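You operate a simulated robot arm through the tools that you are given. There is no shell and no other tool.

You run a simulated robot arm. Do the job below in one go: nothing can be reset, and whatever is moved stays where it is left.

## Task
Fix both stops of the bath board at mark 3.
Fine: both knobs end tight.
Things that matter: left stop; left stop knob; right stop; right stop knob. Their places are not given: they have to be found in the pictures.

The check looks at the end state, three seconds after you hand in, the way a careful person would. Anything else that was tipped, shoved, dropped, spilled or broken makes it a failure.

## Robot
A 7-joint arm with a two-finger parallel gripper, fixed in place. Base frame: the origin is on the floor under the middle of its stand, x ahead of it, y to its left, z up. Readings come in mm, rad, newtons and seconds.
It reaches about 1479 mm from its shoulder. Its first joint turns from -2.897 to 2.897 rad. Payload 4.4 kg.
Tool frame: the origin (TCP) lies between the finger pads and is the grasp point; the fingertips stand 23 mm ahead of it; z points along the fingers, y is the line along which they close. The gripper opens to 94 mm. The fingers are 38 mm wide and 10 mm thick; the gripper's body (54 by 96 mm) begins 39 mm behind the TCP.
Orientation is told as [roll, pitch, yaw] about the base's x, y, z axes, in that order, counted from this pose: with the fingers straight down and closing along the base's y, the tool's x points along the base's -x, its y along +y and its z along -z.

## Interface
- The arm moves only by the tool nudge_tool. Its argument "increments" is a list of rows, each a list of 7 numbers: the turn, a rotation vector about the tool's x, y, z in rad, then the shift along the tool's x, y, z in mm, then the gripper command, from -1 (shut) to 1 (fully open), values between in proportion. In form: [[ax, ay, az, tx, ty, tz, gripper], ...]. A call has 1 to 20 rows; each row shifts and turns the commanded pose from where the row before left it, along the tool's axes as they then stand. Rows are played at 5 a second. More than 50 mm and 0.15 rad between two rows, or a gripper value outside its range, and nothing of the call is played. Where a pose cannot be reached the arm comes as near as it can. A force on the tool above 90 N (or 10 N above the force at the start of the call, whichever is more), or a blocked arm, ends the call early, and 0.2 s more pass. Each finger travels about 72 mm/s and halts on what it meets, pressing with about 32 N; the grip force reading is that of the motor and also rises with nothing between the fingers. The clock runs only during rows and for 0.2 s after the last one: add rows that do not move to give the fingers time. It gives the time, the measured TCP pose, the force on the tool (base axes), the opening and the grip force at its end, in the units of the frame above (readings bear some noise), with the torque about the TCP (base axes, N m) and any sound that the robot's microphone picked up.
- Cameras (640 x 400 px; columns grow to the right, rows downward): "scene" is fixed at [51.4, -649.4, 1631.8]; the picture's right is [0.55, -0.84, 0.00], its down [-0.31, -0.20, -0.93] and it looks along [0.78, 0.51, -0.37] (base axes); focal length 347 px, centre (320, 200). "wrist" rides on the gripper at [86, 16, -75] in the tool frame; the picture's right is [-0.18, 0.98, 0.00], its down [-0.58, -0.11, -0.81] and it looks along [-0.79, -0.15, 0.59] (tool axes); focal length 243 px, centre (320, 200).
- capture(camera): a new picture of that camera. The clock stands still meanwhile.
- locate(camera, pixels): there is no depth. For up to 12 entries [column, row, z] of the newest picture of that camera ("zoom" is the newest enlarged one), the place [x, y] in the base frame at which the ray of that pixel passes the height z, good to about 2 mm. The clock stands still meanwhile.
- enlarge(camera, box): a new picture of the part [left, top, right, bottom] of that camera's present view, enlarged. The clock stands still meanwhile.
- job_done(): hands the job in; it is judged then, once.

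Open the gripper and draw the arm clear of the work before you hand the job in, unless the task says otherwise.

The tools are called after ">>>" as name(argument=value, ...) on one line, values as JSON. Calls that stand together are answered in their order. nudge_tool: Moves the arm, as the interface text tells. Its arguments: {"type":"object","properties":{"increments":{"type":"array","items":{"type":"array","items":{"type":"number"}}}},"required":["increments"]} The other tools are called the same way: capture (camera) takes a picture; locate (camera, pixels) gives the place at which the rays of pixels pass given heights; enlarge (camera, box) takes an enlarged picture of a part of a camera's view; job_done () hands the job in.

At the start:

```text
time: 0.0
tool_pos: [647.0, -62.7, 1401.4]
tcp_rot: [-0.001, -0.001, 0.002]
wrist_force: [0.3, 0.3, 0.1]
torque: [0.03, -0.03, 0.01]
width: 93.8
grip_force: 0.0
```

scene: 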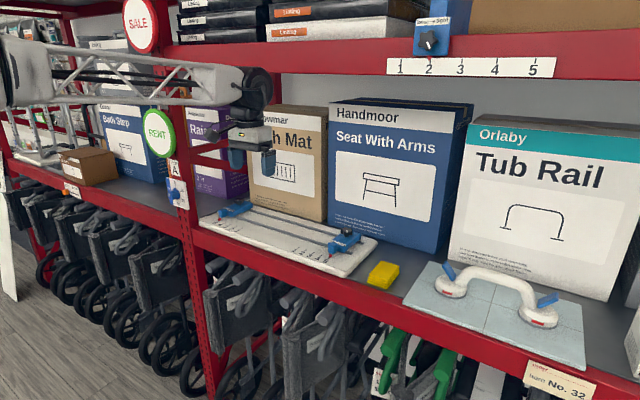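
wrist: 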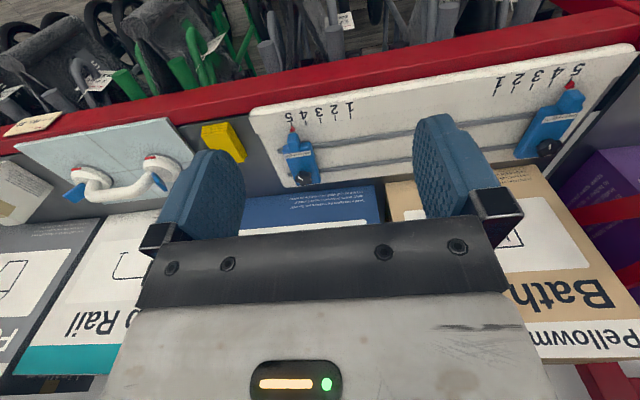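

The bath board with two blue stops lies on the shelf near scene pixels (236,210) and (345,240). I'll enlarge both cameras' views to see the stops, knobs and marks.

>>> enlarge(camera="scene", box=[190, 190, 390, 290])

>>> enlarge(camera="wrist", box=[240, 60, 400, 200])

>>> enlarge(camera="wrist", box=[470, 40, 640, 180])

```text
3.20 times, centred on (290, 240) of scene
```

zoom: 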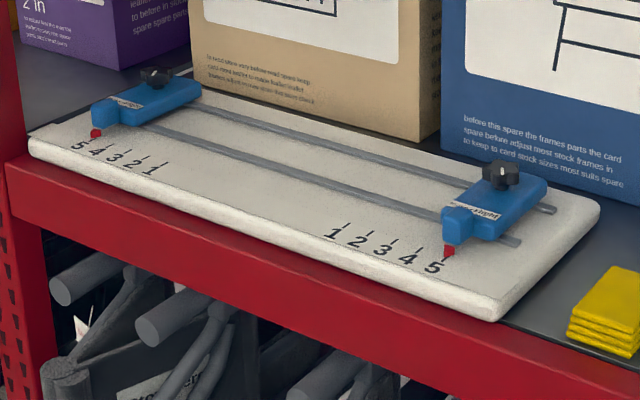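

```text
2.86 times, centred on (320, 130) of wrist
```

zoom: 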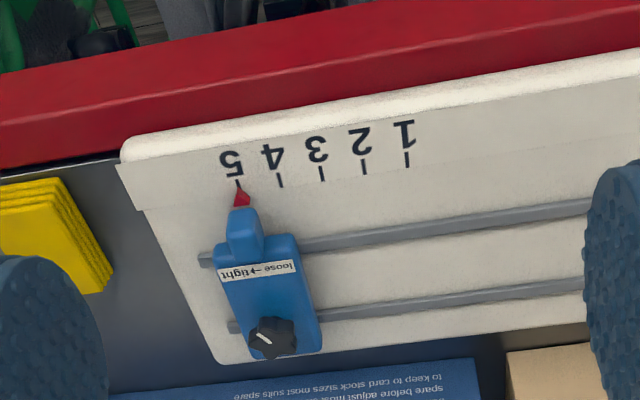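

```text
2.86 times, centred on (555, 110) of wrist
```

zoom: 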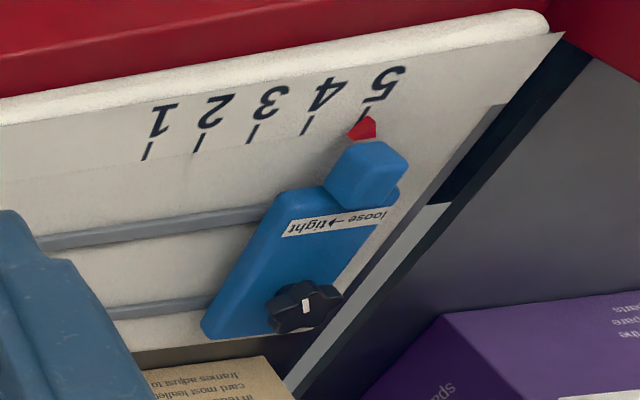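

Stops are at mark 5 on both sides, with star knobs at the rear and "loose→tight" labels. I'll look at the labels and the similar blue items elsewhere closely.

>>> enlarge(camera="scene", box=[380, 0, 560, 90])

>>> enlarge(camera="scene", box=[150, 155, 210, 215])

>>> enlarge(camera="scene", box=[320, 220, 370, 260])

>>> enlarge(camera="scene", box=[210, 195, 260, 235])

>>> enlarge(camera="wrist", box=[280, 110, 340, 200])

>>> enlarge(camera="wrist", box=[510, 70, 600, 170])

```text
3.56 times, centred on (470, 45) of scene
```

zoom: 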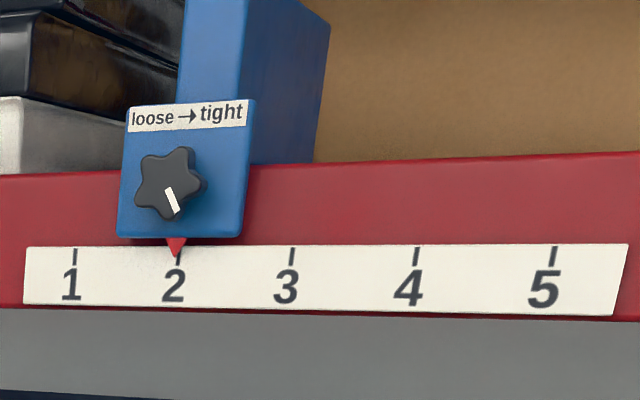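

```text
6.67 times, centred on (180, 185) of scene
```

zoom: 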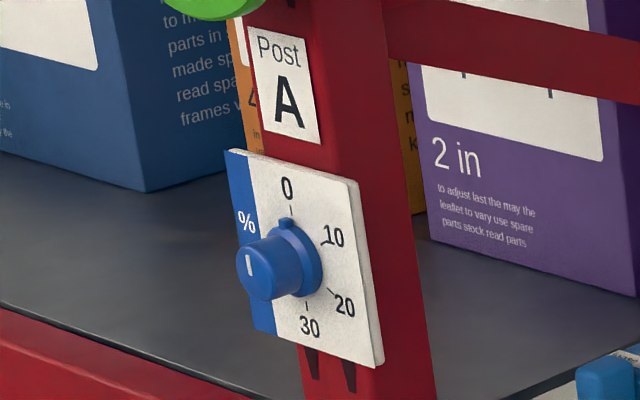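

```text
10.00 times, centred on (345, 240) of scene
```

zoom: 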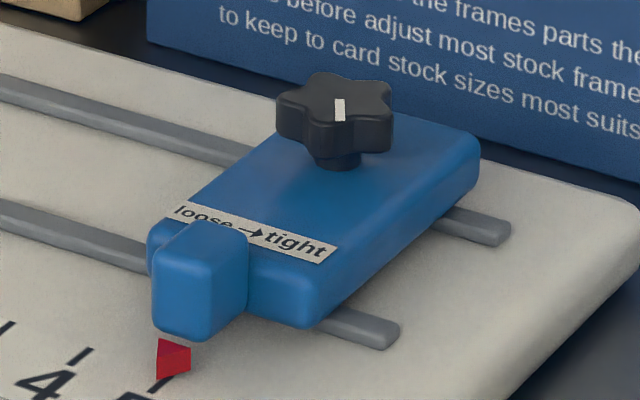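

```text
10.00 times, centred on (235, 215) of scene
```

zoom: 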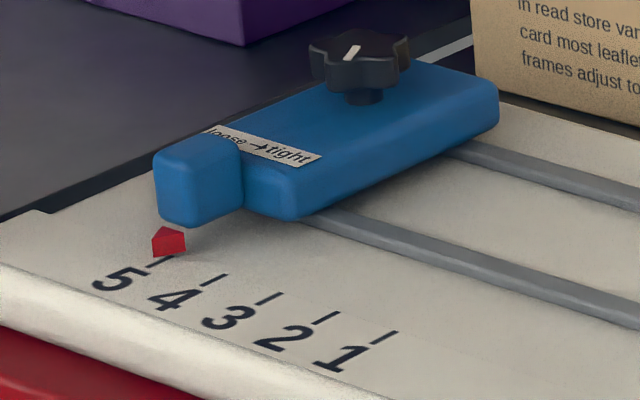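

```text
4.44 times, centred on (310, 155) of wrist
```

zoom: 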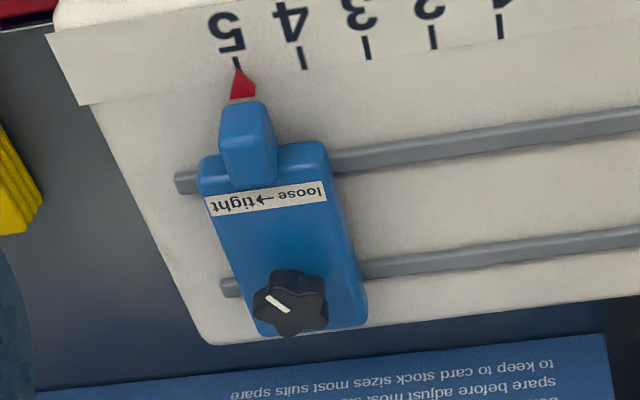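

```text
4.00 times, centred on (555, 120) of wrist
```

zoom: 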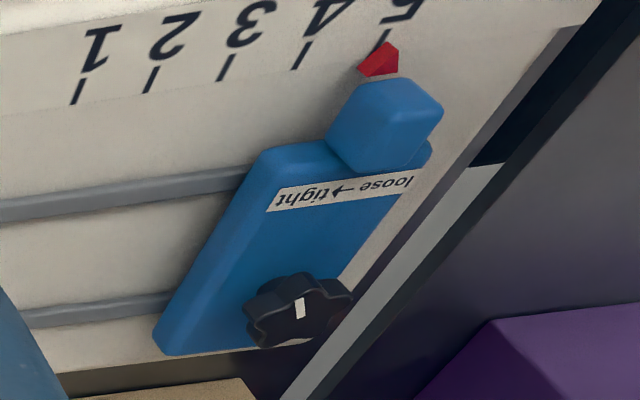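

The tight end is marked by an arrow on both labels, and I need metric positions. I'll cast rays for knobs and marks at several heights in both cameras to triangulate.

>>> locate(camera="scene", pixels=[[346.5, 230.5, 900], [346.5, 230.5, 1100], [329.7, 258.3, 900], [329.7, 258.3, 1100], [239, 200, 900], [239, 200, 1100], [218.8, 221.2, 900], [218.8, 221.2, 1100]])

>>> locate(camera="wrist", pixels=[[303.25, 177.5, 900], [303.25, 177.5, 1100], [291.1, 123.9, 900], [291.1, 123.9, 1100], [549.5, 146.25, 900], [549.5, 146.25, 1100], [571, 79.5, 900], [571, 79.5, 1100]])

```text
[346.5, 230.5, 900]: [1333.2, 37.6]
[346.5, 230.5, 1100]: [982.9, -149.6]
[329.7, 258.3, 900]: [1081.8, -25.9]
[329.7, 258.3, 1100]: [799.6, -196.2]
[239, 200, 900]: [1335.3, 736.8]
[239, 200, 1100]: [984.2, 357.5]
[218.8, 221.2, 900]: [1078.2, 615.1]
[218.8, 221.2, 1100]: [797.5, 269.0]
```

```text
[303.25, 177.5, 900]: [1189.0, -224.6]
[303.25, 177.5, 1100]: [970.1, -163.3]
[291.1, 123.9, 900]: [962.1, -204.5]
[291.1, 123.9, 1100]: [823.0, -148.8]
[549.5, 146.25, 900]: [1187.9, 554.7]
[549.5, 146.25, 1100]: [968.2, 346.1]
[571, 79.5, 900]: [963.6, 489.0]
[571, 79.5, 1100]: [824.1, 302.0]
```

Triangulation puts the right knob's top near (959,-160,1112), the left near (953,328,1115), and mark 5s near z=1060. Now I locate mark lines, box front edges and the upper shelf's edge for clearance.

>>> locate(camera="wrist", pixels=[[291.1, 123.9, 1060], [305.8, 123.5, 1060], [320.3, 121.5, 1060], [335.3, 119.3, 1060], [350, 116.5, 1060], [310, 193, 1045], [430, 185, 1045], [571, 79.5, 1060], [551, 84, 1060], [532, 87.5, 1060], [514, 90.5, 1060], [495, 94, 1060]])

>>> enlarge(camera="wrist", box=[220, 130, 420, 250])

>>> enlarge(camera="scene", box=[0, 0, 300, 190])

```text
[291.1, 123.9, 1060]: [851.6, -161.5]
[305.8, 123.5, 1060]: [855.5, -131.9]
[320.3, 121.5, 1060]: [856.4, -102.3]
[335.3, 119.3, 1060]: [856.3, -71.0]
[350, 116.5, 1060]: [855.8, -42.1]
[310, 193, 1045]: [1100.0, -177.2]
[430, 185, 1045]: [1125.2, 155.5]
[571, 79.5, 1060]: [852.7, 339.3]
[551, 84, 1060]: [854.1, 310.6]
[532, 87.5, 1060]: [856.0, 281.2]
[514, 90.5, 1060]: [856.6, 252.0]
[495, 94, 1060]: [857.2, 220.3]
```

```text
3.20 times, centred on (320, 190) of wrist
```

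zoom: 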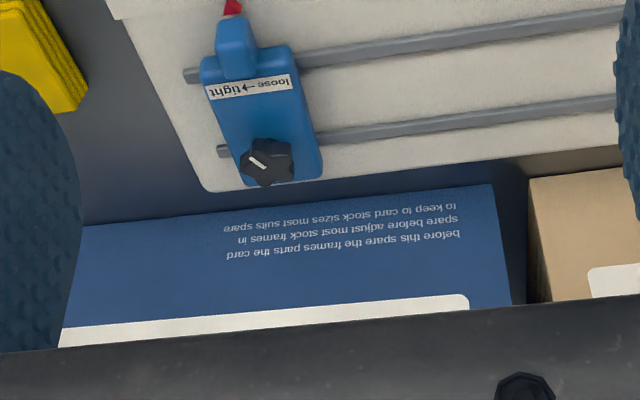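

```text
2.11 times, centred on (150, 95) of scene
```

zoom: 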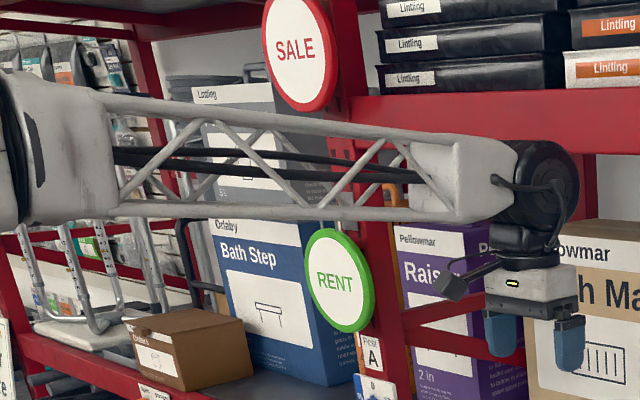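

Box fronts are at x≈1100 and beyond, so there's about 140 mm behind the knobs; marks are 30 mm apart, with mark 3 at y≈-102 (right) and y≈281 (left). I move the tool toward the right stop to a viewing spot above and in front of it.

>>> nudge_tool(increments=[[0, 0, 0, -25, -12, 20, 1], [0, 0, 0, -25, -12, 20, 1], [0, 0, 0, -25, -12, 20, 1], [0, 0, 0, -25, -12, 20, 1], [0, 0, 0, -25, -12, 20, 1], [0, 0, 0, -25, -12, 20, 1], [0, 0, 0, -25, -12, 20, 1], [0, 0, 0, -25, -12, 20, 1], [0, 0, 0, 0, 0, 0, 1], [0, 0, 0, 0, 0, 0, 1]])

>>> capture(camera="wrist")

>>> capture(camera="scene")

```text
time: 2.2
tool_pos: [847.8, -159.5, 1240.8]
tcp_rot: [0.0, 0.0, 0.0]
wrist_force: [-0.7, 0.5, -0.2]
torque: [0.03, -0.01, -0.03]
width: 93.9
grip_force: 0.0
```

```text
taken
```

wrist: 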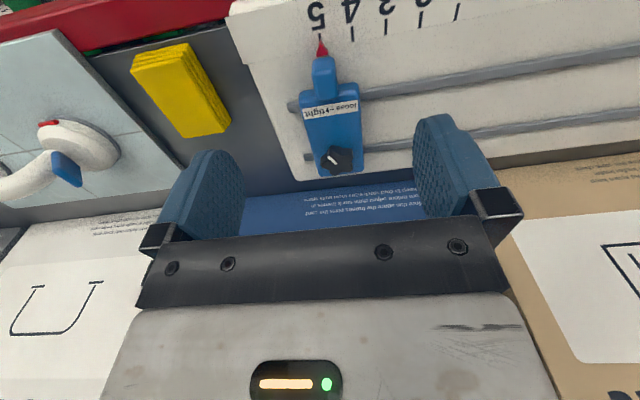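

```text
taken
```

scene: 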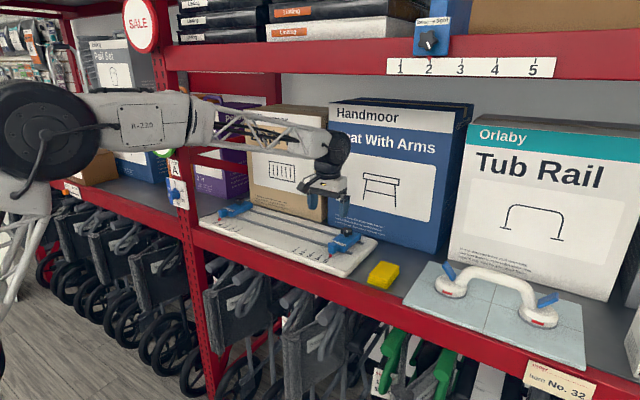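

The right stop is now at wrist (330,120), between the fingers. I enlarge it for better measurement.

>>> enlarge(camera="wrist", box=[270, 20, 410, 190])

```text
2.35 times, centred on (340, 105) of wrist
```

zoom: 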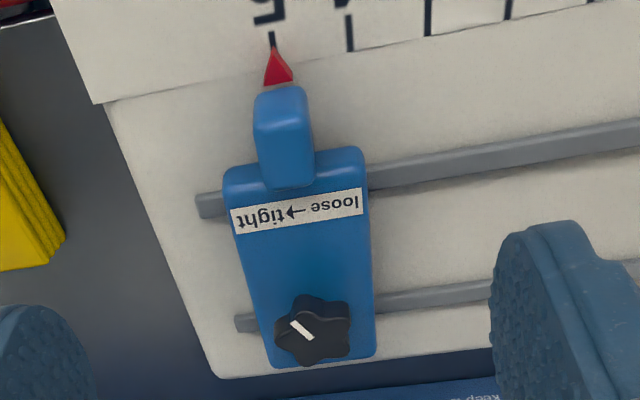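

I'll compute the knob centre, knob lobes, body corners and the raised block's location at plausible heights from this zoom.

>>> locate(camera="zoom", pixels=[[313, 330, 1112], [313, 330, 1100], [275, 333, 1105], [351, 325, 1105], [224, 173, 1085], [362, 150, 1085], [377, 355, 1085], [270, 366, 1085], [254, 100, 1095], [306, 92, 1095], [273, 45, 1060], [429, 30, 1060]])

>>> enlarge(camera="scene", box=[310, 200, 380, 260])

```text
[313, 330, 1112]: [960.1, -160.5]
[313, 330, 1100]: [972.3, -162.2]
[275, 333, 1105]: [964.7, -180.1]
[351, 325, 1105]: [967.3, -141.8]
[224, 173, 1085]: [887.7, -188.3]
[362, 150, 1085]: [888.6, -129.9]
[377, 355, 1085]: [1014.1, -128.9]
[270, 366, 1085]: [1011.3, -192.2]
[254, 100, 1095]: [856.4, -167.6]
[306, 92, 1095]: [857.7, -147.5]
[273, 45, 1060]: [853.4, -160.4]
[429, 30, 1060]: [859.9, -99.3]
```

```text
6.67 times, centred on (345, 230) of scene
```

zoom: 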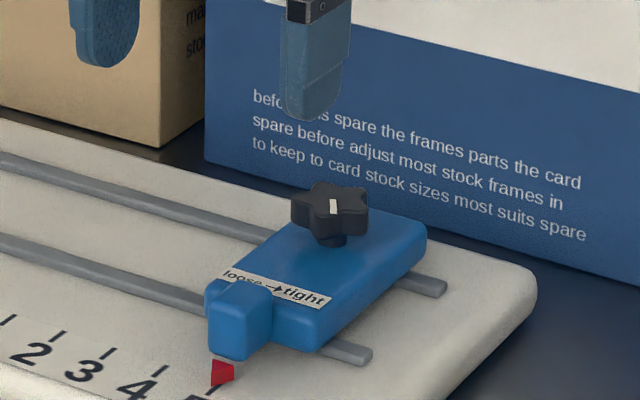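

The knob is centred near (960,-160) with about 40 mm across, body width about 60 mm (y -190..-129). I triangulate the label corner on the body top to get the body's height.

>>> locate(camera="scene", pixels=[[345.5, 246.3, 1080], [345.5, 246.3, 1100], [346.7, 244.6, 1080], [346.7, 244.6, 1100], [347, 230.2, 1100], [347, 230.2, 1120]])

>>> enlarge(camera="wrist", box=[295, 80, 375, 180])

```text
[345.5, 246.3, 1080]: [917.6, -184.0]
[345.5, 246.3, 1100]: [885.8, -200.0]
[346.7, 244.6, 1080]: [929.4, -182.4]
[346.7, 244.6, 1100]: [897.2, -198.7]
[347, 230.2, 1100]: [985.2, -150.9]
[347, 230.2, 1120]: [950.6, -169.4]
```

```text
4.00 times, centred on (335, 130) of wrist
```

zoom: 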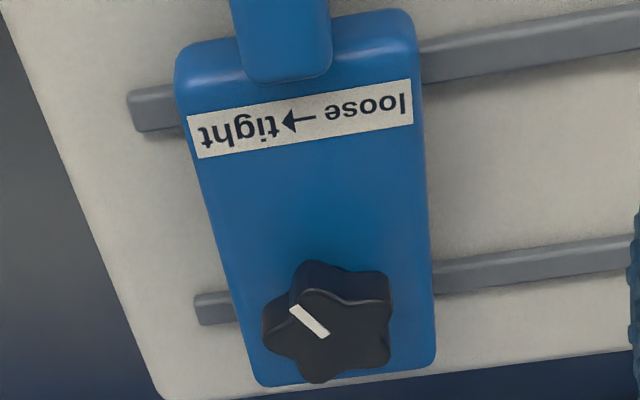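

>>> locate(camera="zoom", pixels=[[187, 115, 1080], [187, 115, 1100], [195, 158, 1080], [195, 158, 1100], [330, 338, 1100], [330, 338, 1120], [292, 308, 1112], [328, 337, 1112], [411, 79, 1090], [413, 124, 1090], [187, 115, 1090], [195, 158, 1090]])

```text
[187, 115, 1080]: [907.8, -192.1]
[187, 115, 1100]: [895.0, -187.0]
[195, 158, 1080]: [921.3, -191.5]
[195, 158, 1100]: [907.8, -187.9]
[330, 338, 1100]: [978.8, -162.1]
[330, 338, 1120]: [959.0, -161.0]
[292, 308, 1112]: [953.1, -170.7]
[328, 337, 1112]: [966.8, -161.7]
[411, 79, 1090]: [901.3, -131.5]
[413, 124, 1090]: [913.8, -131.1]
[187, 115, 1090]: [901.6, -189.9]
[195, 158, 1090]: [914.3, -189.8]
```

Body top triangulates to z≈1089 and the knob top to z≈1110 at about (967,-161). I move above the knob at TCP height 1160 with fingers open, then look.

>>> nudge_tool(increments=[[0, 0, 0, -24, 0, 0, 1], [0, 0, 0, -24, 0, 0, 1], [0, 0, 0, -24, 0, 0, 1], [0, 0, 0, -24, 0, 0, 1], [0, 0, 0, -23, -1, 0, 1], [0, 0, 0, 0, 0, 20, 1], [0, 0, 0, 0, 0, 20, 1], [0, 0, 0, 0, 0, 20, 1], [0, 0, 0, 0, 0, 20, 1], [0, 0, 0, 0, 0, 0, 1], [0, 0, 0, 0, 0, 0, 1]])

>>> capture(camera="wrist")

>>> enlarge(camera="wrist", box=[240, 60, 420, 220])

>>> enlarge(camera="scene", box=[280, 110, 400, 260])

```text
time: 4.6
tool_pos: [966.2, -159.7, 1159.4]
tcp_rot: [-0.001, 0.0, 0.001]
wrist_force: [-0.4, -0.3, 0.3]
torque: [0.01, 0.0, 0.01]
width: 94.0
grip_force: 0.1
```

```text
taken
```

wrist: 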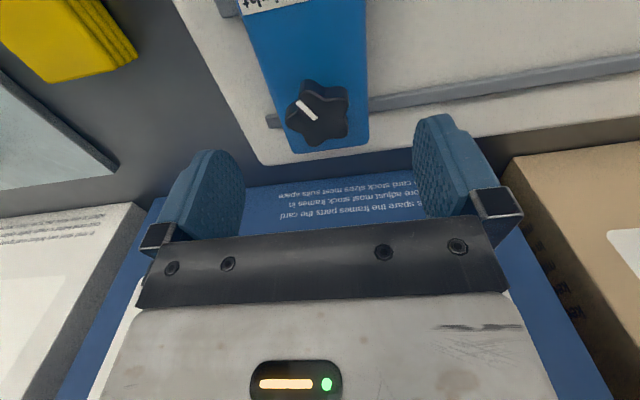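

```text
2.50 times, centred on (330, 140) of wrist
```

zoom: 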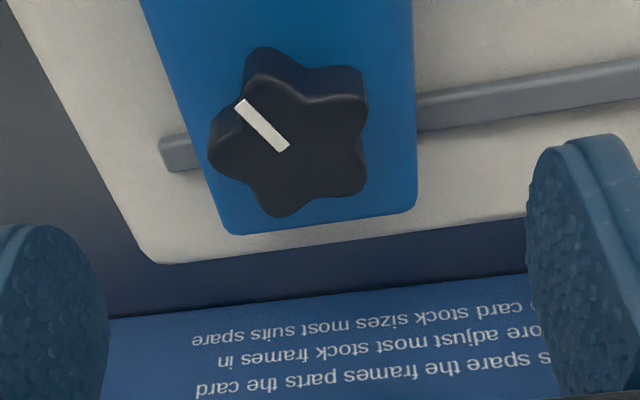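

```text
2.67 times, centred on (340, 185) of scene
```

zoom: 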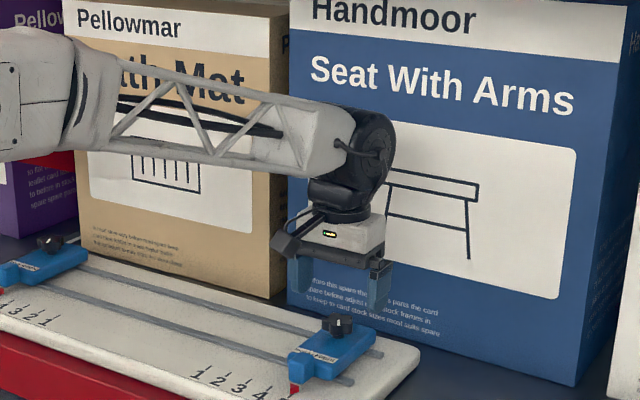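

The knob's five lobes are clear: zoom lobes near (262,80), (365,92), (362,188), (275,213), (212,150), mark from (287,150) to (240,103). I project these onto the knob-top height for centre and lobe angles.

>>> locate(camera="zoom", pixels=[[260, 80, 1110], [366, 98, 1110], [363, 188, 1110], [275, 214, 1110], [211, 150, 1110], [287, 150, 1110], [240, 103, 1110], [293, 146, 1110], [145, 5, 1089], [412, 5, 1089], [415, 205, 1089], [228, 228, 1089]])

```text
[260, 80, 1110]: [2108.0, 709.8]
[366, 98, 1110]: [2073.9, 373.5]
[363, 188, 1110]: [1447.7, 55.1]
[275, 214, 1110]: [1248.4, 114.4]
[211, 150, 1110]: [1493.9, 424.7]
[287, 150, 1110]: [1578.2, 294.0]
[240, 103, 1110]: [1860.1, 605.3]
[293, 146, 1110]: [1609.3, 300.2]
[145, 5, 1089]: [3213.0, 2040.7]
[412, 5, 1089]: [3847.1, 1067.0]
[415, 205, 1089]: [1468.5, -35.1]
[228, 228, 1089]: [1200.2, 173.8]
```

The newest zoom was the scene, so those numbers are wrong; I repeat in wrist pixels.

>>> locate(camera="wrist", pixels=[[306, 92, 1110], [348.4, 99.2, 1110], [347.2, 135.2, 1110], [312, 145.6, 1110], [286.4, 120, 1110], [316.8, 120, 1110], [298, 101.2, 1110], [319.2, 118.4, 1110], [260, 62, 1089], [366.8, 62, 1089], [368, 142, 1089], [293.2, 151.2, 1089]])

```text
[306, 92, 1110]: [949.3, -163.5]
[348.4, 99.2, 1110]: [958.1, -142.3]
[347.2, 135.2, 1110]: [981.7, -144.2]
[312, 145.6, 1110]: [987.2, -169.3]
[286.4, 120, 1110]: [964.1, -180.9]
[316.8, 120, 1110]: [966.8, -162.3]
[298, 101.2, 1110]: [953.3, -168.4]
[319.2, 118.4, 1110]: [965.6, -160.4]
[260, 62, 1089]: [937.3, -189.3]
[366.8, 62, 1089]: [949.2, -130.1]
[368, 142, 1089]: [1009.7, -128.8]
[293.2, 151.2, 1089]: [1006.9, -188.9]
```

Lobe angles come out near 46.5°+72k about centre (967.5,-160), radius ≈20 mm. I turn the tool by about 7° so one pad faces a lobe and the other a valley, and go down so the fingertips are ~5 mm above the body top.

>>> nudge_tool(increments=[[0, 0, 0, -1.3, 0, 10, 1], [0, 0, 0.13, 0, 0, 10, 1], [0, 0, 0, 0, 0, 10, 1], [0, 0, 0, 0, 0, 6, 1], [0, 0, 0, 0, 0, 6, 1], [0, 0, 0, 0, 0, 0, 1], [0, 0, 0, 0, 0, 0, 1]])

>>> capture(camera="wrist")

>>> enlarge(camera="scene", box=[310, 180, 390, 260])

```text
time: 6.2
tool_pos: [968.9, -159.2, 1119.3]
tcp_rot: [-0.001, 0.0, -0.13]
wrist_force: [-0.5, 0.3, -0.6]
torque: [0.01, 0.01, 0.01]
width: 94.2
grip_force: 0.1
```

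```text
taken
```

wrist: 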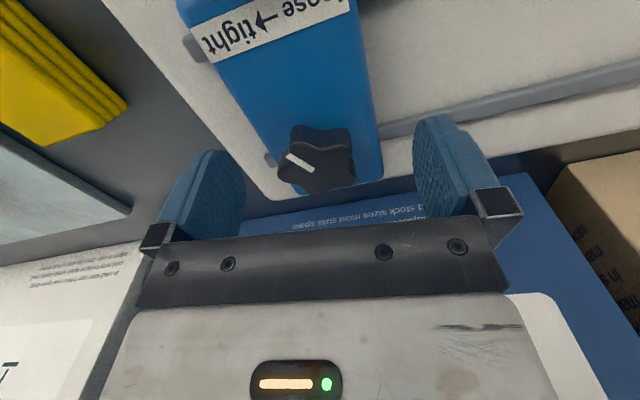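

```text
5.00 times, centred on (350, 220) of scene
```

zoom: 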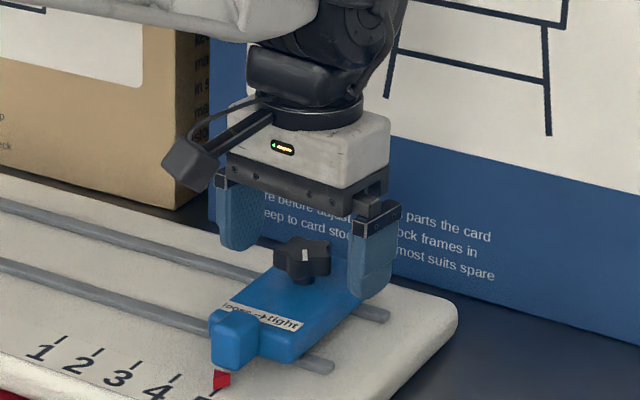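

The fingers straddle the knob (scene zoom (300,262)) with tips just above the body. I lower 2 mm and close on the knob.

>>> nudge_tool(increments=[[0, 0, 0, 1, 0, 2, 1], [0, 0, 0, 0, 0, 0, 0.2], [0, 0, 0, 0, 0, 0, -0.1], [0, 0, 0, 0, 0, 0, -1], [0, 0, 0, 0, 0, 0, -1], [0, 0, 0, 0, 0, 0, -1]])

>>> capture(camera="wrist")

>>> enlarge(camera="scene", box=[310, 180, 390, 260])

```text
time: 7.6
tool_pos: [966.9, -160.0, 1117.0]
tcp_rot: [-0.001, 0.0, -0.132]
wrist_force: [-5.8, -8.9, -1.3]
torque: [-0.4, -0.54, 0.0]
width: 39.5
grip_force: 44.9
```

```text
taken
```

wrist: 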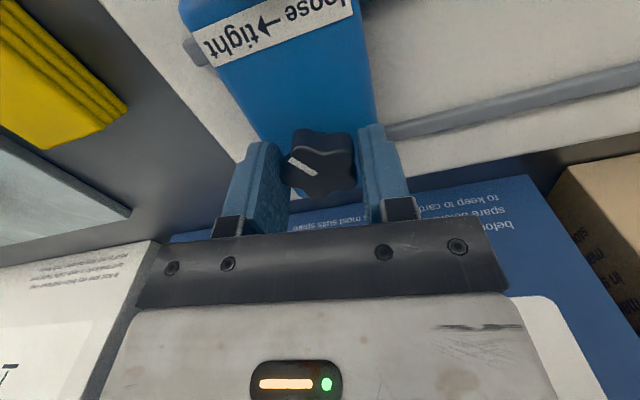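

```text
5.00 times, centred on (350, 220) of scene
```

zoom: 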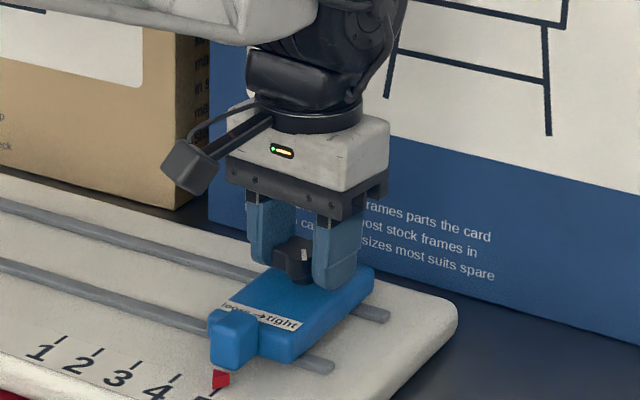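

Grip at 39.5 mm on the knob; a side load of (-5.8,-8.9) N shows I'm slightly off-centre toward +x/+y. I shift about 1 mm toward -x,-y to relieve it before turning.

>>> nudge_tool(increments=[[0, 0, 0, 0.7, -0.8, 0, -1], [0, 0, 0, 0, 0, 0, -1]])

```text
time: 8.2
tool_pos: [966.8, -158.8, 1117.2]
tcp_rot: [0.0, 0.001, -0.13]
wrist_force: [18.2, 1.9, -2.6]
torque: [0.13, 0.29, 0.06]
width: 39.5
grip_force: 45.2
```

That over-corrected in x (18 N), so I go back 0.5 mm in x and then make a small test turn counter-clockwise (loosen, viewed from above) of 0.15 rad, watching torque.

>>> nudge_tool(increments=[[0, 0, 0, -0.5, 0, 0, -1], [0, 0, -0.05, 0, 0, 0, -1], [0, 0, -0.05, 0, 0, 0, -1], [0, 0, -0.05, 0, 0, 0, -1]])

>>> enlarge(camera="wrist", box=[200, 80, 440, 230])

```text
time: 9.2
tool_pos: [966.2, -160.0, 1117.6]
tcp_rot: [-0.001, 0.0, 0.019]
wrist_force: [17.0, 6.3, -1.6]
torque: [0.29, 0.3, 0.01]
width: 39.3
grip_force: 44.9
```

```text
2.67 times, centred on (320, 155) of wrist
```

zoom: 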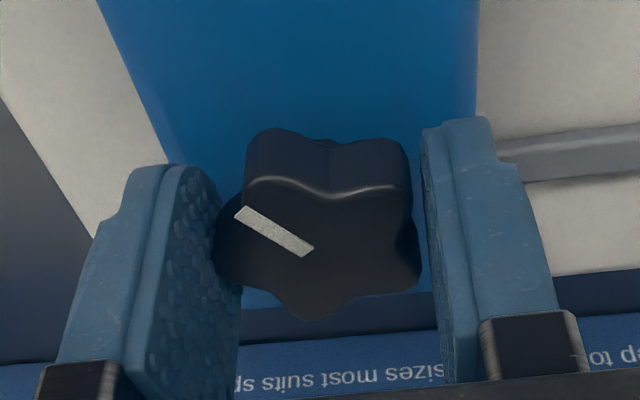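

The mark kept its place relative to the pads, so the knob turned with the gripper at almost no torque. I ease x by 0.5 mm and continue counter-clockwise by 0.4 rad, watching torque for an end stop.

>>> nudge_tool(increments=[[0, 0, 0, -0.5, 0, 0, -1], [0, 0, -0.1, 0, 0, 0, -1], [0, 0, -0.1, 0, 0, 0, -1], [0, 0, -0.1, 0, 0, 0, -1], [0, 0, -0.1, 0, 0, 0, -1], [0, 0, 0, 0, 0, 0, -1]])

>>> enlarge(camera="wrist", box=[200, 80, 440, 230])

```text
time: 10.6
tool_pos: [965.5, -160.4, 1117.9]
tcp_rot: [0.002, 0.001, 0.419]
wrist_force: [-20.9, 10.2, 1.3]
torque: [-0.16, 0.77, -0.05]
width: 39.7
grip_force: 45.2
```

```text
2.67 times, centred on (320, 155) of wrist
```

zoom: 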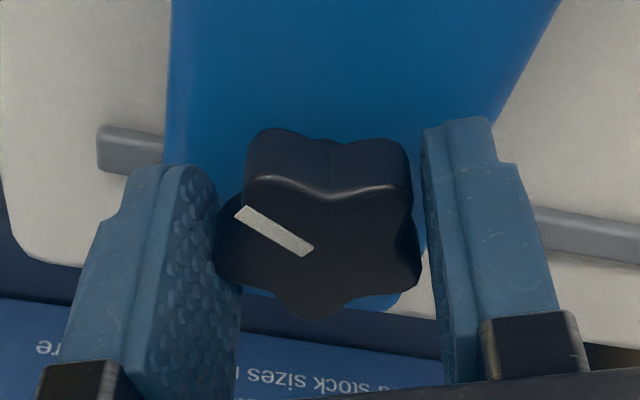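

No end stop after 0.55 rad CCW and torque stays ~0. I recentre by the side force (-21,10 N) and continue CCW in another 0.4 rad.

>>> nudge_tool(increments=[[0, 0, 0, 0.4, 0.8, 0, -1], [0, 0, -0.1, 0, 0, 0, -1], [0, 0, -0.1, 0, 0, 0, -1], [0, 0, 0, 0, 0, 0, -1]])

>>> nudge_tool(increments=[[0, 0, -0.1, 0, 0, 0, -1], [0, 0, -0.1, 0, 0, 0, -1], [0, 0, 0, 0, 0, 0, -1]])

>>> enlarge(camera="wrist", box=[200, 80, 440, 230])

>>> enlarge(camera="scene", box=[190, 190, 390, 290])

```text
time: 11.6
tool_pos: [966.4, -160.4, 1117.0]
tcp_rot: [-0.002, 0.0, 0.618]
wrist_force: [1.0, 0.8, -3.2]
torque: [0.53, -0.92, 0.03]
width: 39.3
grip_force: 44.7
```

```text
time: 12.4
tool_pos: [967.2, -160.2, 1115.9]
tcp_rot: [0.001, 0.001, 0.82]
wrist_force: [4.7, -1.3, -2.2]
torque: [0.36, -0.37, -0.03]
width: 39.4
grip_force: 45.0
```

```text
2.67 times, centred on (320, 155) of wrist
```

zoom: 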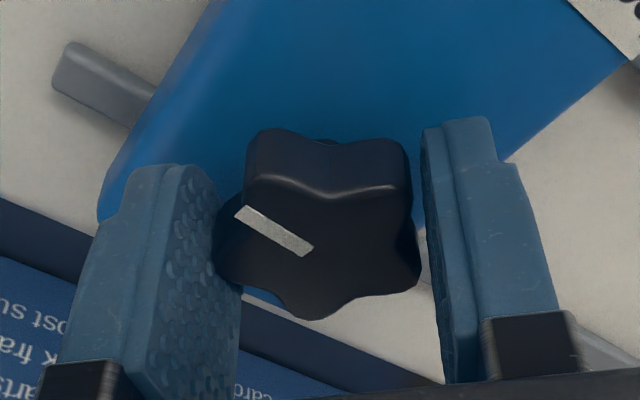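

```text
3.20 times, centred on (290, 240) of scene
```

zoom: 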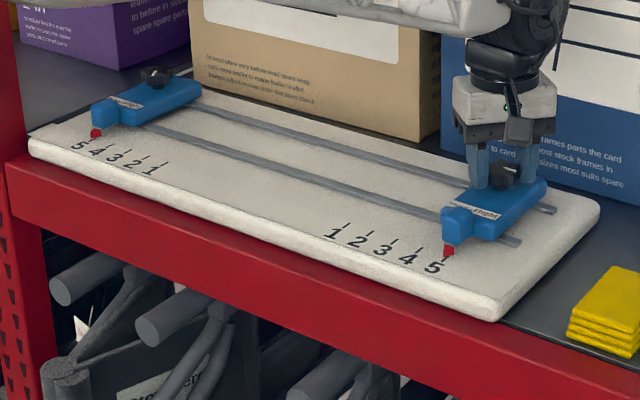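

The knob is turned 0.95 rad CCW with side forces near zero. I now test whether the stop slides: 2 mm toward +y, watching the y-force.

>>> nudge_tool(increments=[[0, 0, 0, -0.37, 0.34, 0, -1], [0, 0, 0, -0.37, 0.34, 0, -1], [0, 0, 0, 0, 0, 0, -1]])

```text
time: 13.2
tool_pos: [964.9, -159.2, 1118.5]
tcp_rot: [0.0, 0.001, 0.821]
wrist_force: [10.5, -1.4, -0.7]
torque: [-0.38, 0.1, 0.0]
width: 39.3
grip_force: 45.0
```

A 1 mm shift gave almost no change in y-force, hinting it slides. I shift 4 mm more toward +y.

>>> nudge_tool(increments=[[0, 0, 0, -0.73, 0.68, 0, -1], [0, 0, 0, -0.73, 0.68, 0, -1], [0, 0, 0, -0.73, 0.68, 0, -1], [0, 0, 0, -0.73, 0.68, 0, -1], [0, 0, 0, 0, 0, 0, -1]])

>>> enlarge(camera="scene", box=[310, 200, 390, 280])

```text
time: 14.4
tool_pos: [966.6, -154.7, 1117.1]
tcp_rot: [-0.001, 0.0, 0.818]
wrist_force: [22.7, -1.9, 1.5]
torque: [0.3, -0.5, 0.02]
width: 39.5
grip_force: 44.7
```

```text
5.00 times, centred on (350, 240) of scene
```

zoom: 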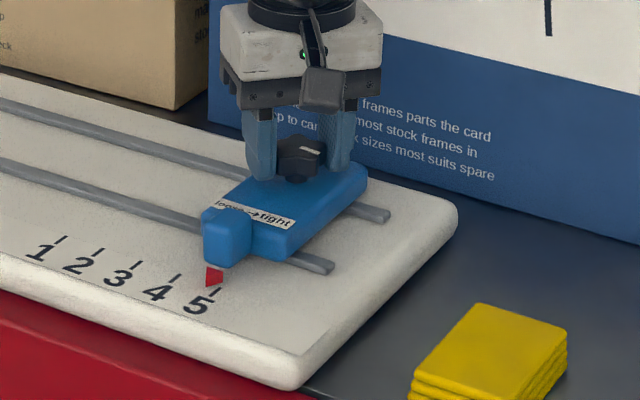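

The stop slid: the red pointer (213,275) is now left of mark 5's line (218,288) with only 2 N. I correct x by 0.7 mm and slide about 25 mm more.

>>> nudge_tool(increments=[[0, 0, 0, -0.48, -0.51, 0, -1], [0, 0, 0, -2.19, 2.05, 0, -1], [0, 0, 0, -2.19, 2.05, 0, -1], [0, 0, 0, -2.19, 2.05, 0, -1], [0, 0, 0, -2.19, 2.05, 0, -1], [0, 0, 0, -2.19, 2.05, 0, -1], [0, 0, 0, -2.19, 2.05, 0, -1], [0, 0, 0, -2.19, 2.05, 0, -1], [0, 0, 0, -2.19, 2.05, 0, -1], [0, 0, 0, 0, 0, 0, -1]])

>>> enlarge(camera="scene", box=[290, 190, 390, 290])

```text
time: 16.6
tool_pos: [967.4, -130.0, 1116.4]
tcp_rot: [0.0, 0.0, 0.818]
wrist_force: [-23.0, -1.8, 5.2]
torque: [0.13, 0.11, 0.02]
width: 39.3
grip_force: 44.5
```

```text
4.00 times, centred on (340, 240) of scene
```

zoom: 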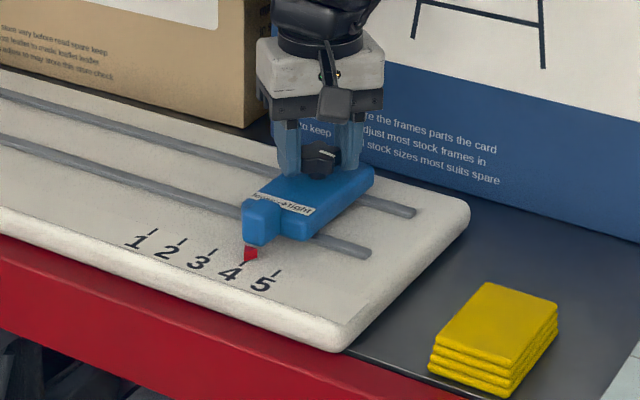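

The pointer is now at mark 4 (scene zoom (250,255)); x-force is -23 N so I ease x by -0.6 mm and slide another 24 mm.

>>> nudge_tool(increments=[[0, 0, 0, 0.41, 0.44, 0, -1], [0, 0, 0, -2.19, 2.05, 0, -1], [0, 0, 0, -2.19, 2.05, 0, -1], [0, 0, 0, -2.19, 2.05, 0, -1], [0, 0, 0, -2.19, 2.05, 0, -1], [0, 0, 0, -2.19, 2.05, 0, -1], [0, 0, 0, -2.19, 2.05, 0, -1], [0, 0, 0, -2.19, 2.05, 0, -1], [0, 0, 0, -2.19, 2.05, 0, -1], [0, 0, 0, 0, 0, 0, -1]])

>>> enlarge(camera="scene", box=[300, 225, 360, 275])

>>> capture(camera="wrist")

```text
time: 18.8
tool_pos: [967.2, -107.4, 1117.9]
tcp_rot: [0.001, 0.0, 0.823]
wrist_force: [18.7, -0.8, 0.1]
torque: [0.43, -0.45, -0.01]
width: 38.9
grip_force: 44.3
```

```text
8.00 times, centred on (330, 250) of scene
```

zoom: 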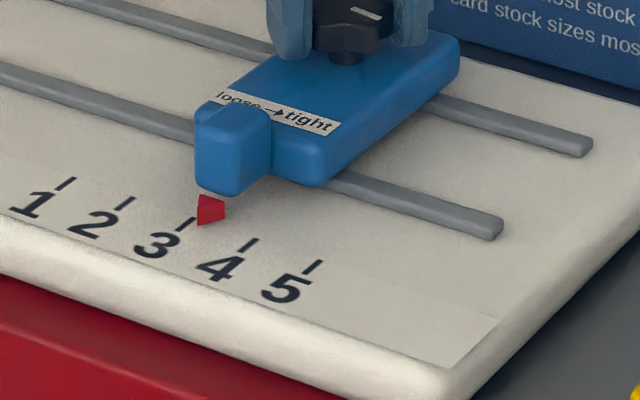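

```text
taken
```

wrist: 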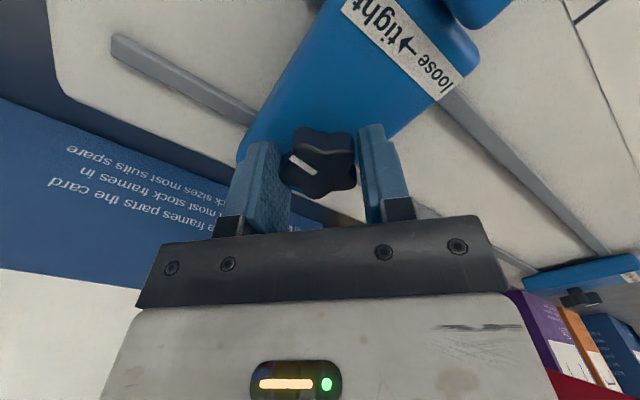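

The pointer tip (198,224) is close to mark 3's tick (193,218→178,230) but about 6–8 mm short. I slide 6.5 mm more with a small x relief.

>>> nudge_tool(increments=[[0, 0, 0, -0.27, -0.29, 0, -1], [0, 0, 0, -1.46, 1.36, 0, -1], [0, 0, 0, -1.46, 1.36, 0, -1], [0, 0, 0, -1.46, 1.36, 0, -1], [0, 0, 0, -0.37, 0.34, 0, -1], [0, 0, 0, 0, 0, 0, -1]])

>>> enlarge(camera="scene", box=[305, 240, 345, 270])

```text
time: 20.2
tool_pos: [967.8, -99.8, 1116.7]
tcp_rot: [0.001, 0.001, 0.82]
wrist_force: [-10.1, -0.8, 6.8]
torque: [-0.66, 0.88, -0.01]
width: 39.0
grip_force: 45.3
```

```text
13.33 times, centred on (325, 255) of scene
```

zoom: 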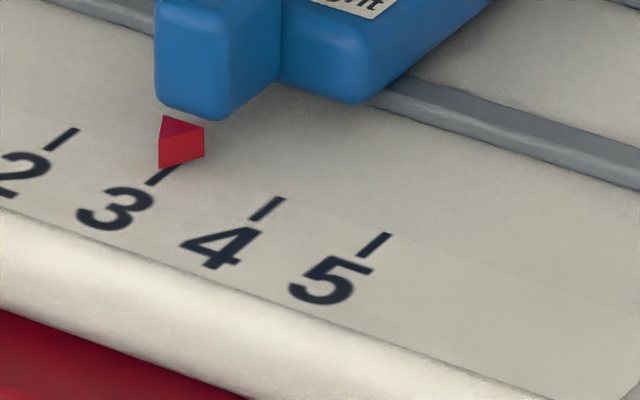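

The pointer now covers the rear of tick 3 the same way it initially covered tick 5. I release the loose knob, rise, and move back to view the pointer from the wrist camera to verify alignment before tightening.

>>> nudge_tool(increments=[[0, 0, 0, 0, 0, 0, 0.0], [0, 0, 0, 0, 0, 0, 0.3], [0, 0, 0, 0, 0, 0, 0.5], [0, 0, 0, 0, 0, -15, 0.5], [0, 0, 0, 0, 0, -20, 0.5], [0, 0, 0, 0, 0, -15, 0.5], [0, 0, 0, 0, 0, 0, 0.5]])

>>> enlarge(camera="scene", box=[305, 240, 345, 270])

```text
time: 21.8
tool_pos: [967.7, -100.5, 1167.8]
tcp_rot: [0.002, 0.0, 0.819]
wrist_force: [0.5, 0.0, 0.0]
torque: [0.04, 0.0, 0.0]
width: 70.4
grip_force: 0.1
```

```text
13.33 times, centred on (325, 255) of scene
```

zoom: 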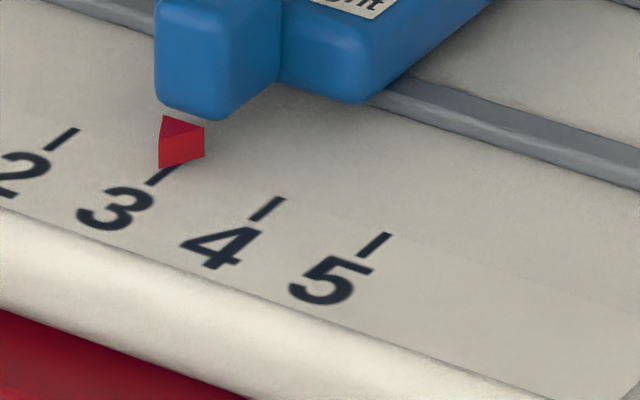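

The stop stayed put on release. I rotate back to yaw 0 and retreat toward -x to look at the pointer.

>>> nudge_tool(increments=[[0, 0, 0.137, 0, 0, 0, 0.9], [0, 0, 0.137, 0, 0, 0, 0.9], [0, 0, 0.137, 0, 0, 0, 0.9], [0, 0, 0.137, 0, 0, 0, 0.9], [0, 0, 0.137, 0, 0, 0, 0.9], [0, 0, 0.135, 0, 0, 0, 0.9], [0, 0, 0, 30, 0, 0, 0.9], [0, 0, 0, 35, 0, 0, 0.9], [0, 0, 0, 35, 0, 0, 0.9], [0, 0, 0, 35, 0, 10, 0.9], [0, 0, 0, 5, 0, 10, 0.9], [0, 0, 0, 0, 0, 0, 0.9], [0, 0, 0, 0, 0, 0, 0.9]])

>>> capture(camera="wrist")

>>> enlarge(camera="wrist", box=[260, 60, 400, 160])

```text
time: 24.6
tool_pos: [827.5, -101.1, 1147.7]
tcp_rot: [0.0, 0.0, 0.0]
wrist_force: [0.2, 0.2, 0.4]
torque: [0.02, -0.03, -0.07]
width: 89.3
grip_force: 0.1
```

```text
taken
```

wrist: 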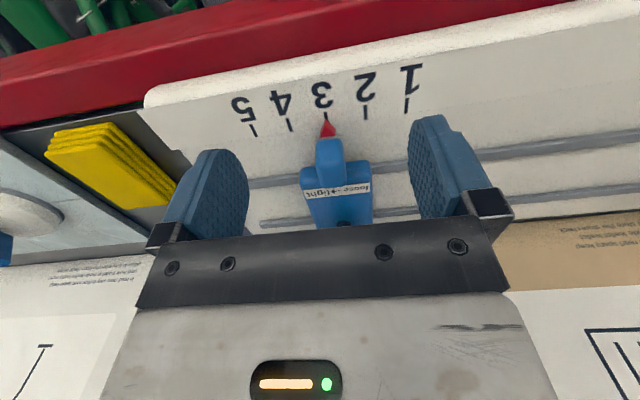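

```text
4.00 times, centred on (330, 110) of wrist
```

zoom: 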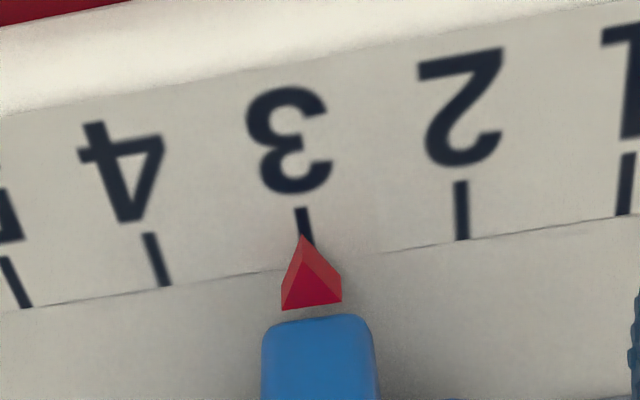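

The pointer tip (304,237) sits centred on tick 3 (300,208→308,245), within about 0.5 mm. I retrace my path back over the knob with the same yaw (0.82) for re-gripping.

>>> nudge_tool(increments=[[0, 0, 0, -5, 0, -10, 0.9], [0, 0, 0, -35, 0, -10, 0.9], [0, 0, 0, -35, 0, 0, 0.9], [0, 0, 0, -35, 0, 0, 0.9], [0, 0, 0, -30, 0, 0, 0.9], [0, 0, -0.137, 0, 0, 0, 0.9], [0, 0, -0.137, 0, 0, 0, 0.9], [0, 0, -0.137, 0, 0, 0, 0.9], [0, 0, -0.137, 0, 0, 0, 0.9], [0, 0, -0.137, 0, 0, 0, 0.7], [0, 0, -0.135, 0, 0, 0, 0.5], [0, 0, 0, 0, 0, 15, 0.5], [0, 0, 0, 0, 0, 20, 0.5], [0, 0, 0, 0, 0, 14, 0.5], [0, 0, 0, 0, 0, 0, 0.5]])

>>> enlarge(camera="wrist", box=[200, 80, 440, 230])

>>> enlarge(camera="scene", box=[305, 240, 345, 270])

```text
time: 27.8
tool_pos: [967.5, -100.9, 1117.8]
tcp_rot: [-0.001, 0.0, 0.82]
wrist_force: [-0.5, 0.0, 0.1]
torque: [0.01, 0.01, 0.0]
width: 70.4
grip_force: 0.1
```

```text
2.67 times, centred on (320, 155) of wrist
```

zoom: 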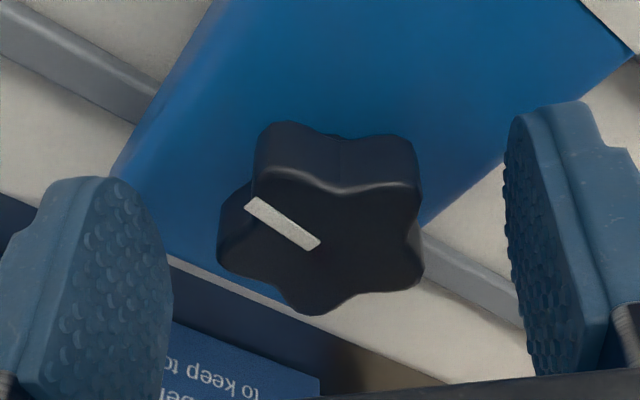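

```text
13.33 times, centred on (325, 255) of scene
```

zoom: 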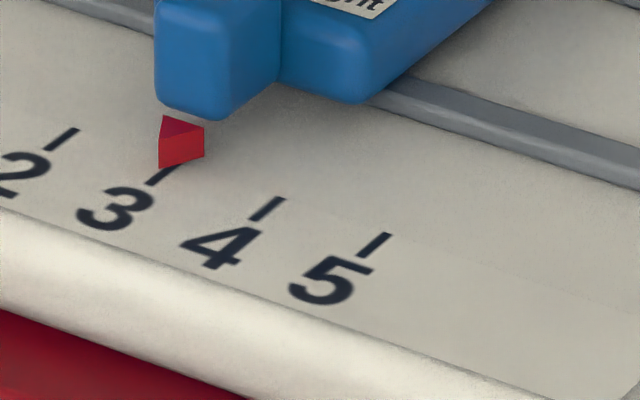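

The knob is centred between the open fingers again. I close on it and check the forces and the pointer.

>>> nudge_tool(increments=[[0, 0, 0, 0, 0, 0, 0.1], [0, 0, 0, 0, 0, 0, -0.1], [0, 0, 0, 0, 0, 0, -1], [0, 0, 0, 0, 0, 0, -1], [0, 0, 0, 0, 0, 0, -1]])

>>> enlarge(camera="scene", box=[305, 240, 345, 270])

```text
time: 29.0
tool_pos: [968.9, -102.1, 1119.5]
tcp_rot: [0.0, -0.001, 0.818]
wrist_force: [-13.1, 0.3, -0.5]
torque: [-0.18, 0.54, 0.0]
width: 39.3
grip_force: 45.0
```

```text
13.33 times, centred on (325, 255) of scene
```

zoom: 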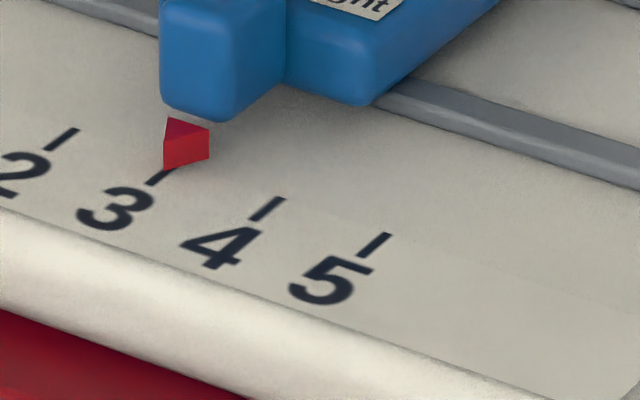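

Closing nudged the stop about 1.3 mm toward mark 4 (tip moved from (160,168) to (165,170)). I shift back +1.3 mm in y and -0.4 in x, then check.

>>> nudge_tool(increments=[[0, 0, 0, -0.68, 1.18, 0, -1], [0, 0, 0, 0, 0, 0, -1], [0, 0, 0, 0, 0, 0, -1]])

>>> enlarge(camera="scene", box=[305, 240, 345, 270])

```text
time: 29.8
tool_pos: [967.6, -99.4, 1119.1]
tcp_rot: [0.0, 0.0, 0.821]
wrist_force: [12.8, -1.9, -2.0]
torque: [-0.18, -0.47, -0.01]
width: 39.0
grip_force: 45.2
```

```text
13.33 times, centred on (325, 255) of scene
```

zoom: 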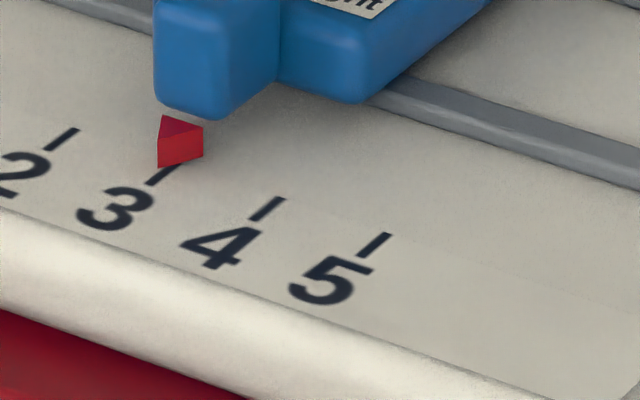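

The pointer is back on tick 3. Now I turn the knob clockwise (tighten) 0.5 rad, watching torque and pointer.

>>> nudge_tool(increments=[[0, 0, 0.1, -0.2, -0.1, 0, -1], [0, 0, 0.1, 0, 0, 0, -1], [0, 0, 0.1, 0, 0, 0, -1], [0, 0, 0.1, 0, 0, 0, -1], [0, 0, 0.1, 0, 0, 0, -1], [0, 0, 0, 0, 0, 0, -1]])

>>> enlarge(camera="scene", box=[305, 240, 345, 270])

>>> enlarge(camera="wrist", box=[200, 80, 440, 230])

```text
time: 31.2
tool_pos: [967.0, -99.5, 1119.1]
tcp_rot: [0.0, -0.001, 0.319]
wrist_force: [18.3, -1.5, -2.8]
torque: [-0.04, -0.52, 0.01]
width: 39.2
grip_force: 44.9
```

```text
13.33 times, centred on (325, 255) of scene
```

zoom: 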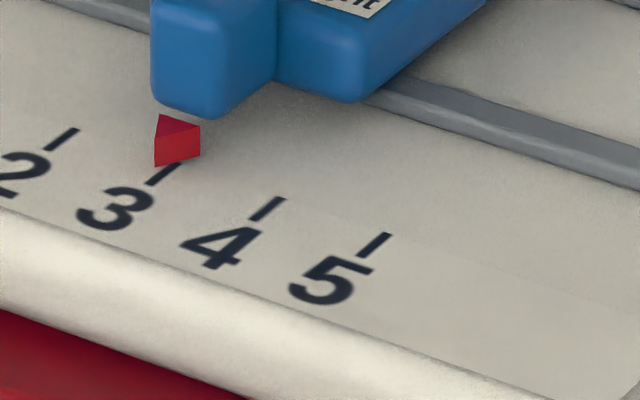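

```text
2.67 times, centred on (320, 155) of wrist
```

zoom: 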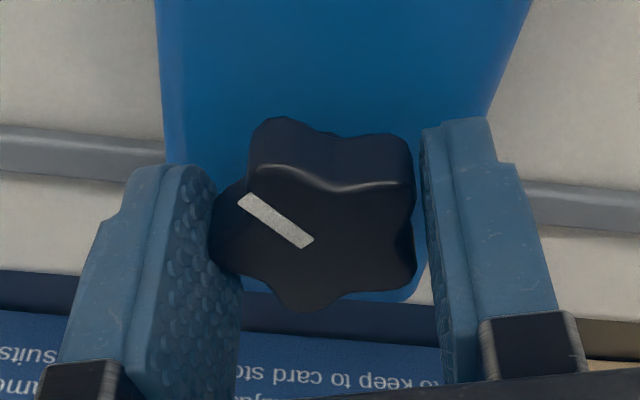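

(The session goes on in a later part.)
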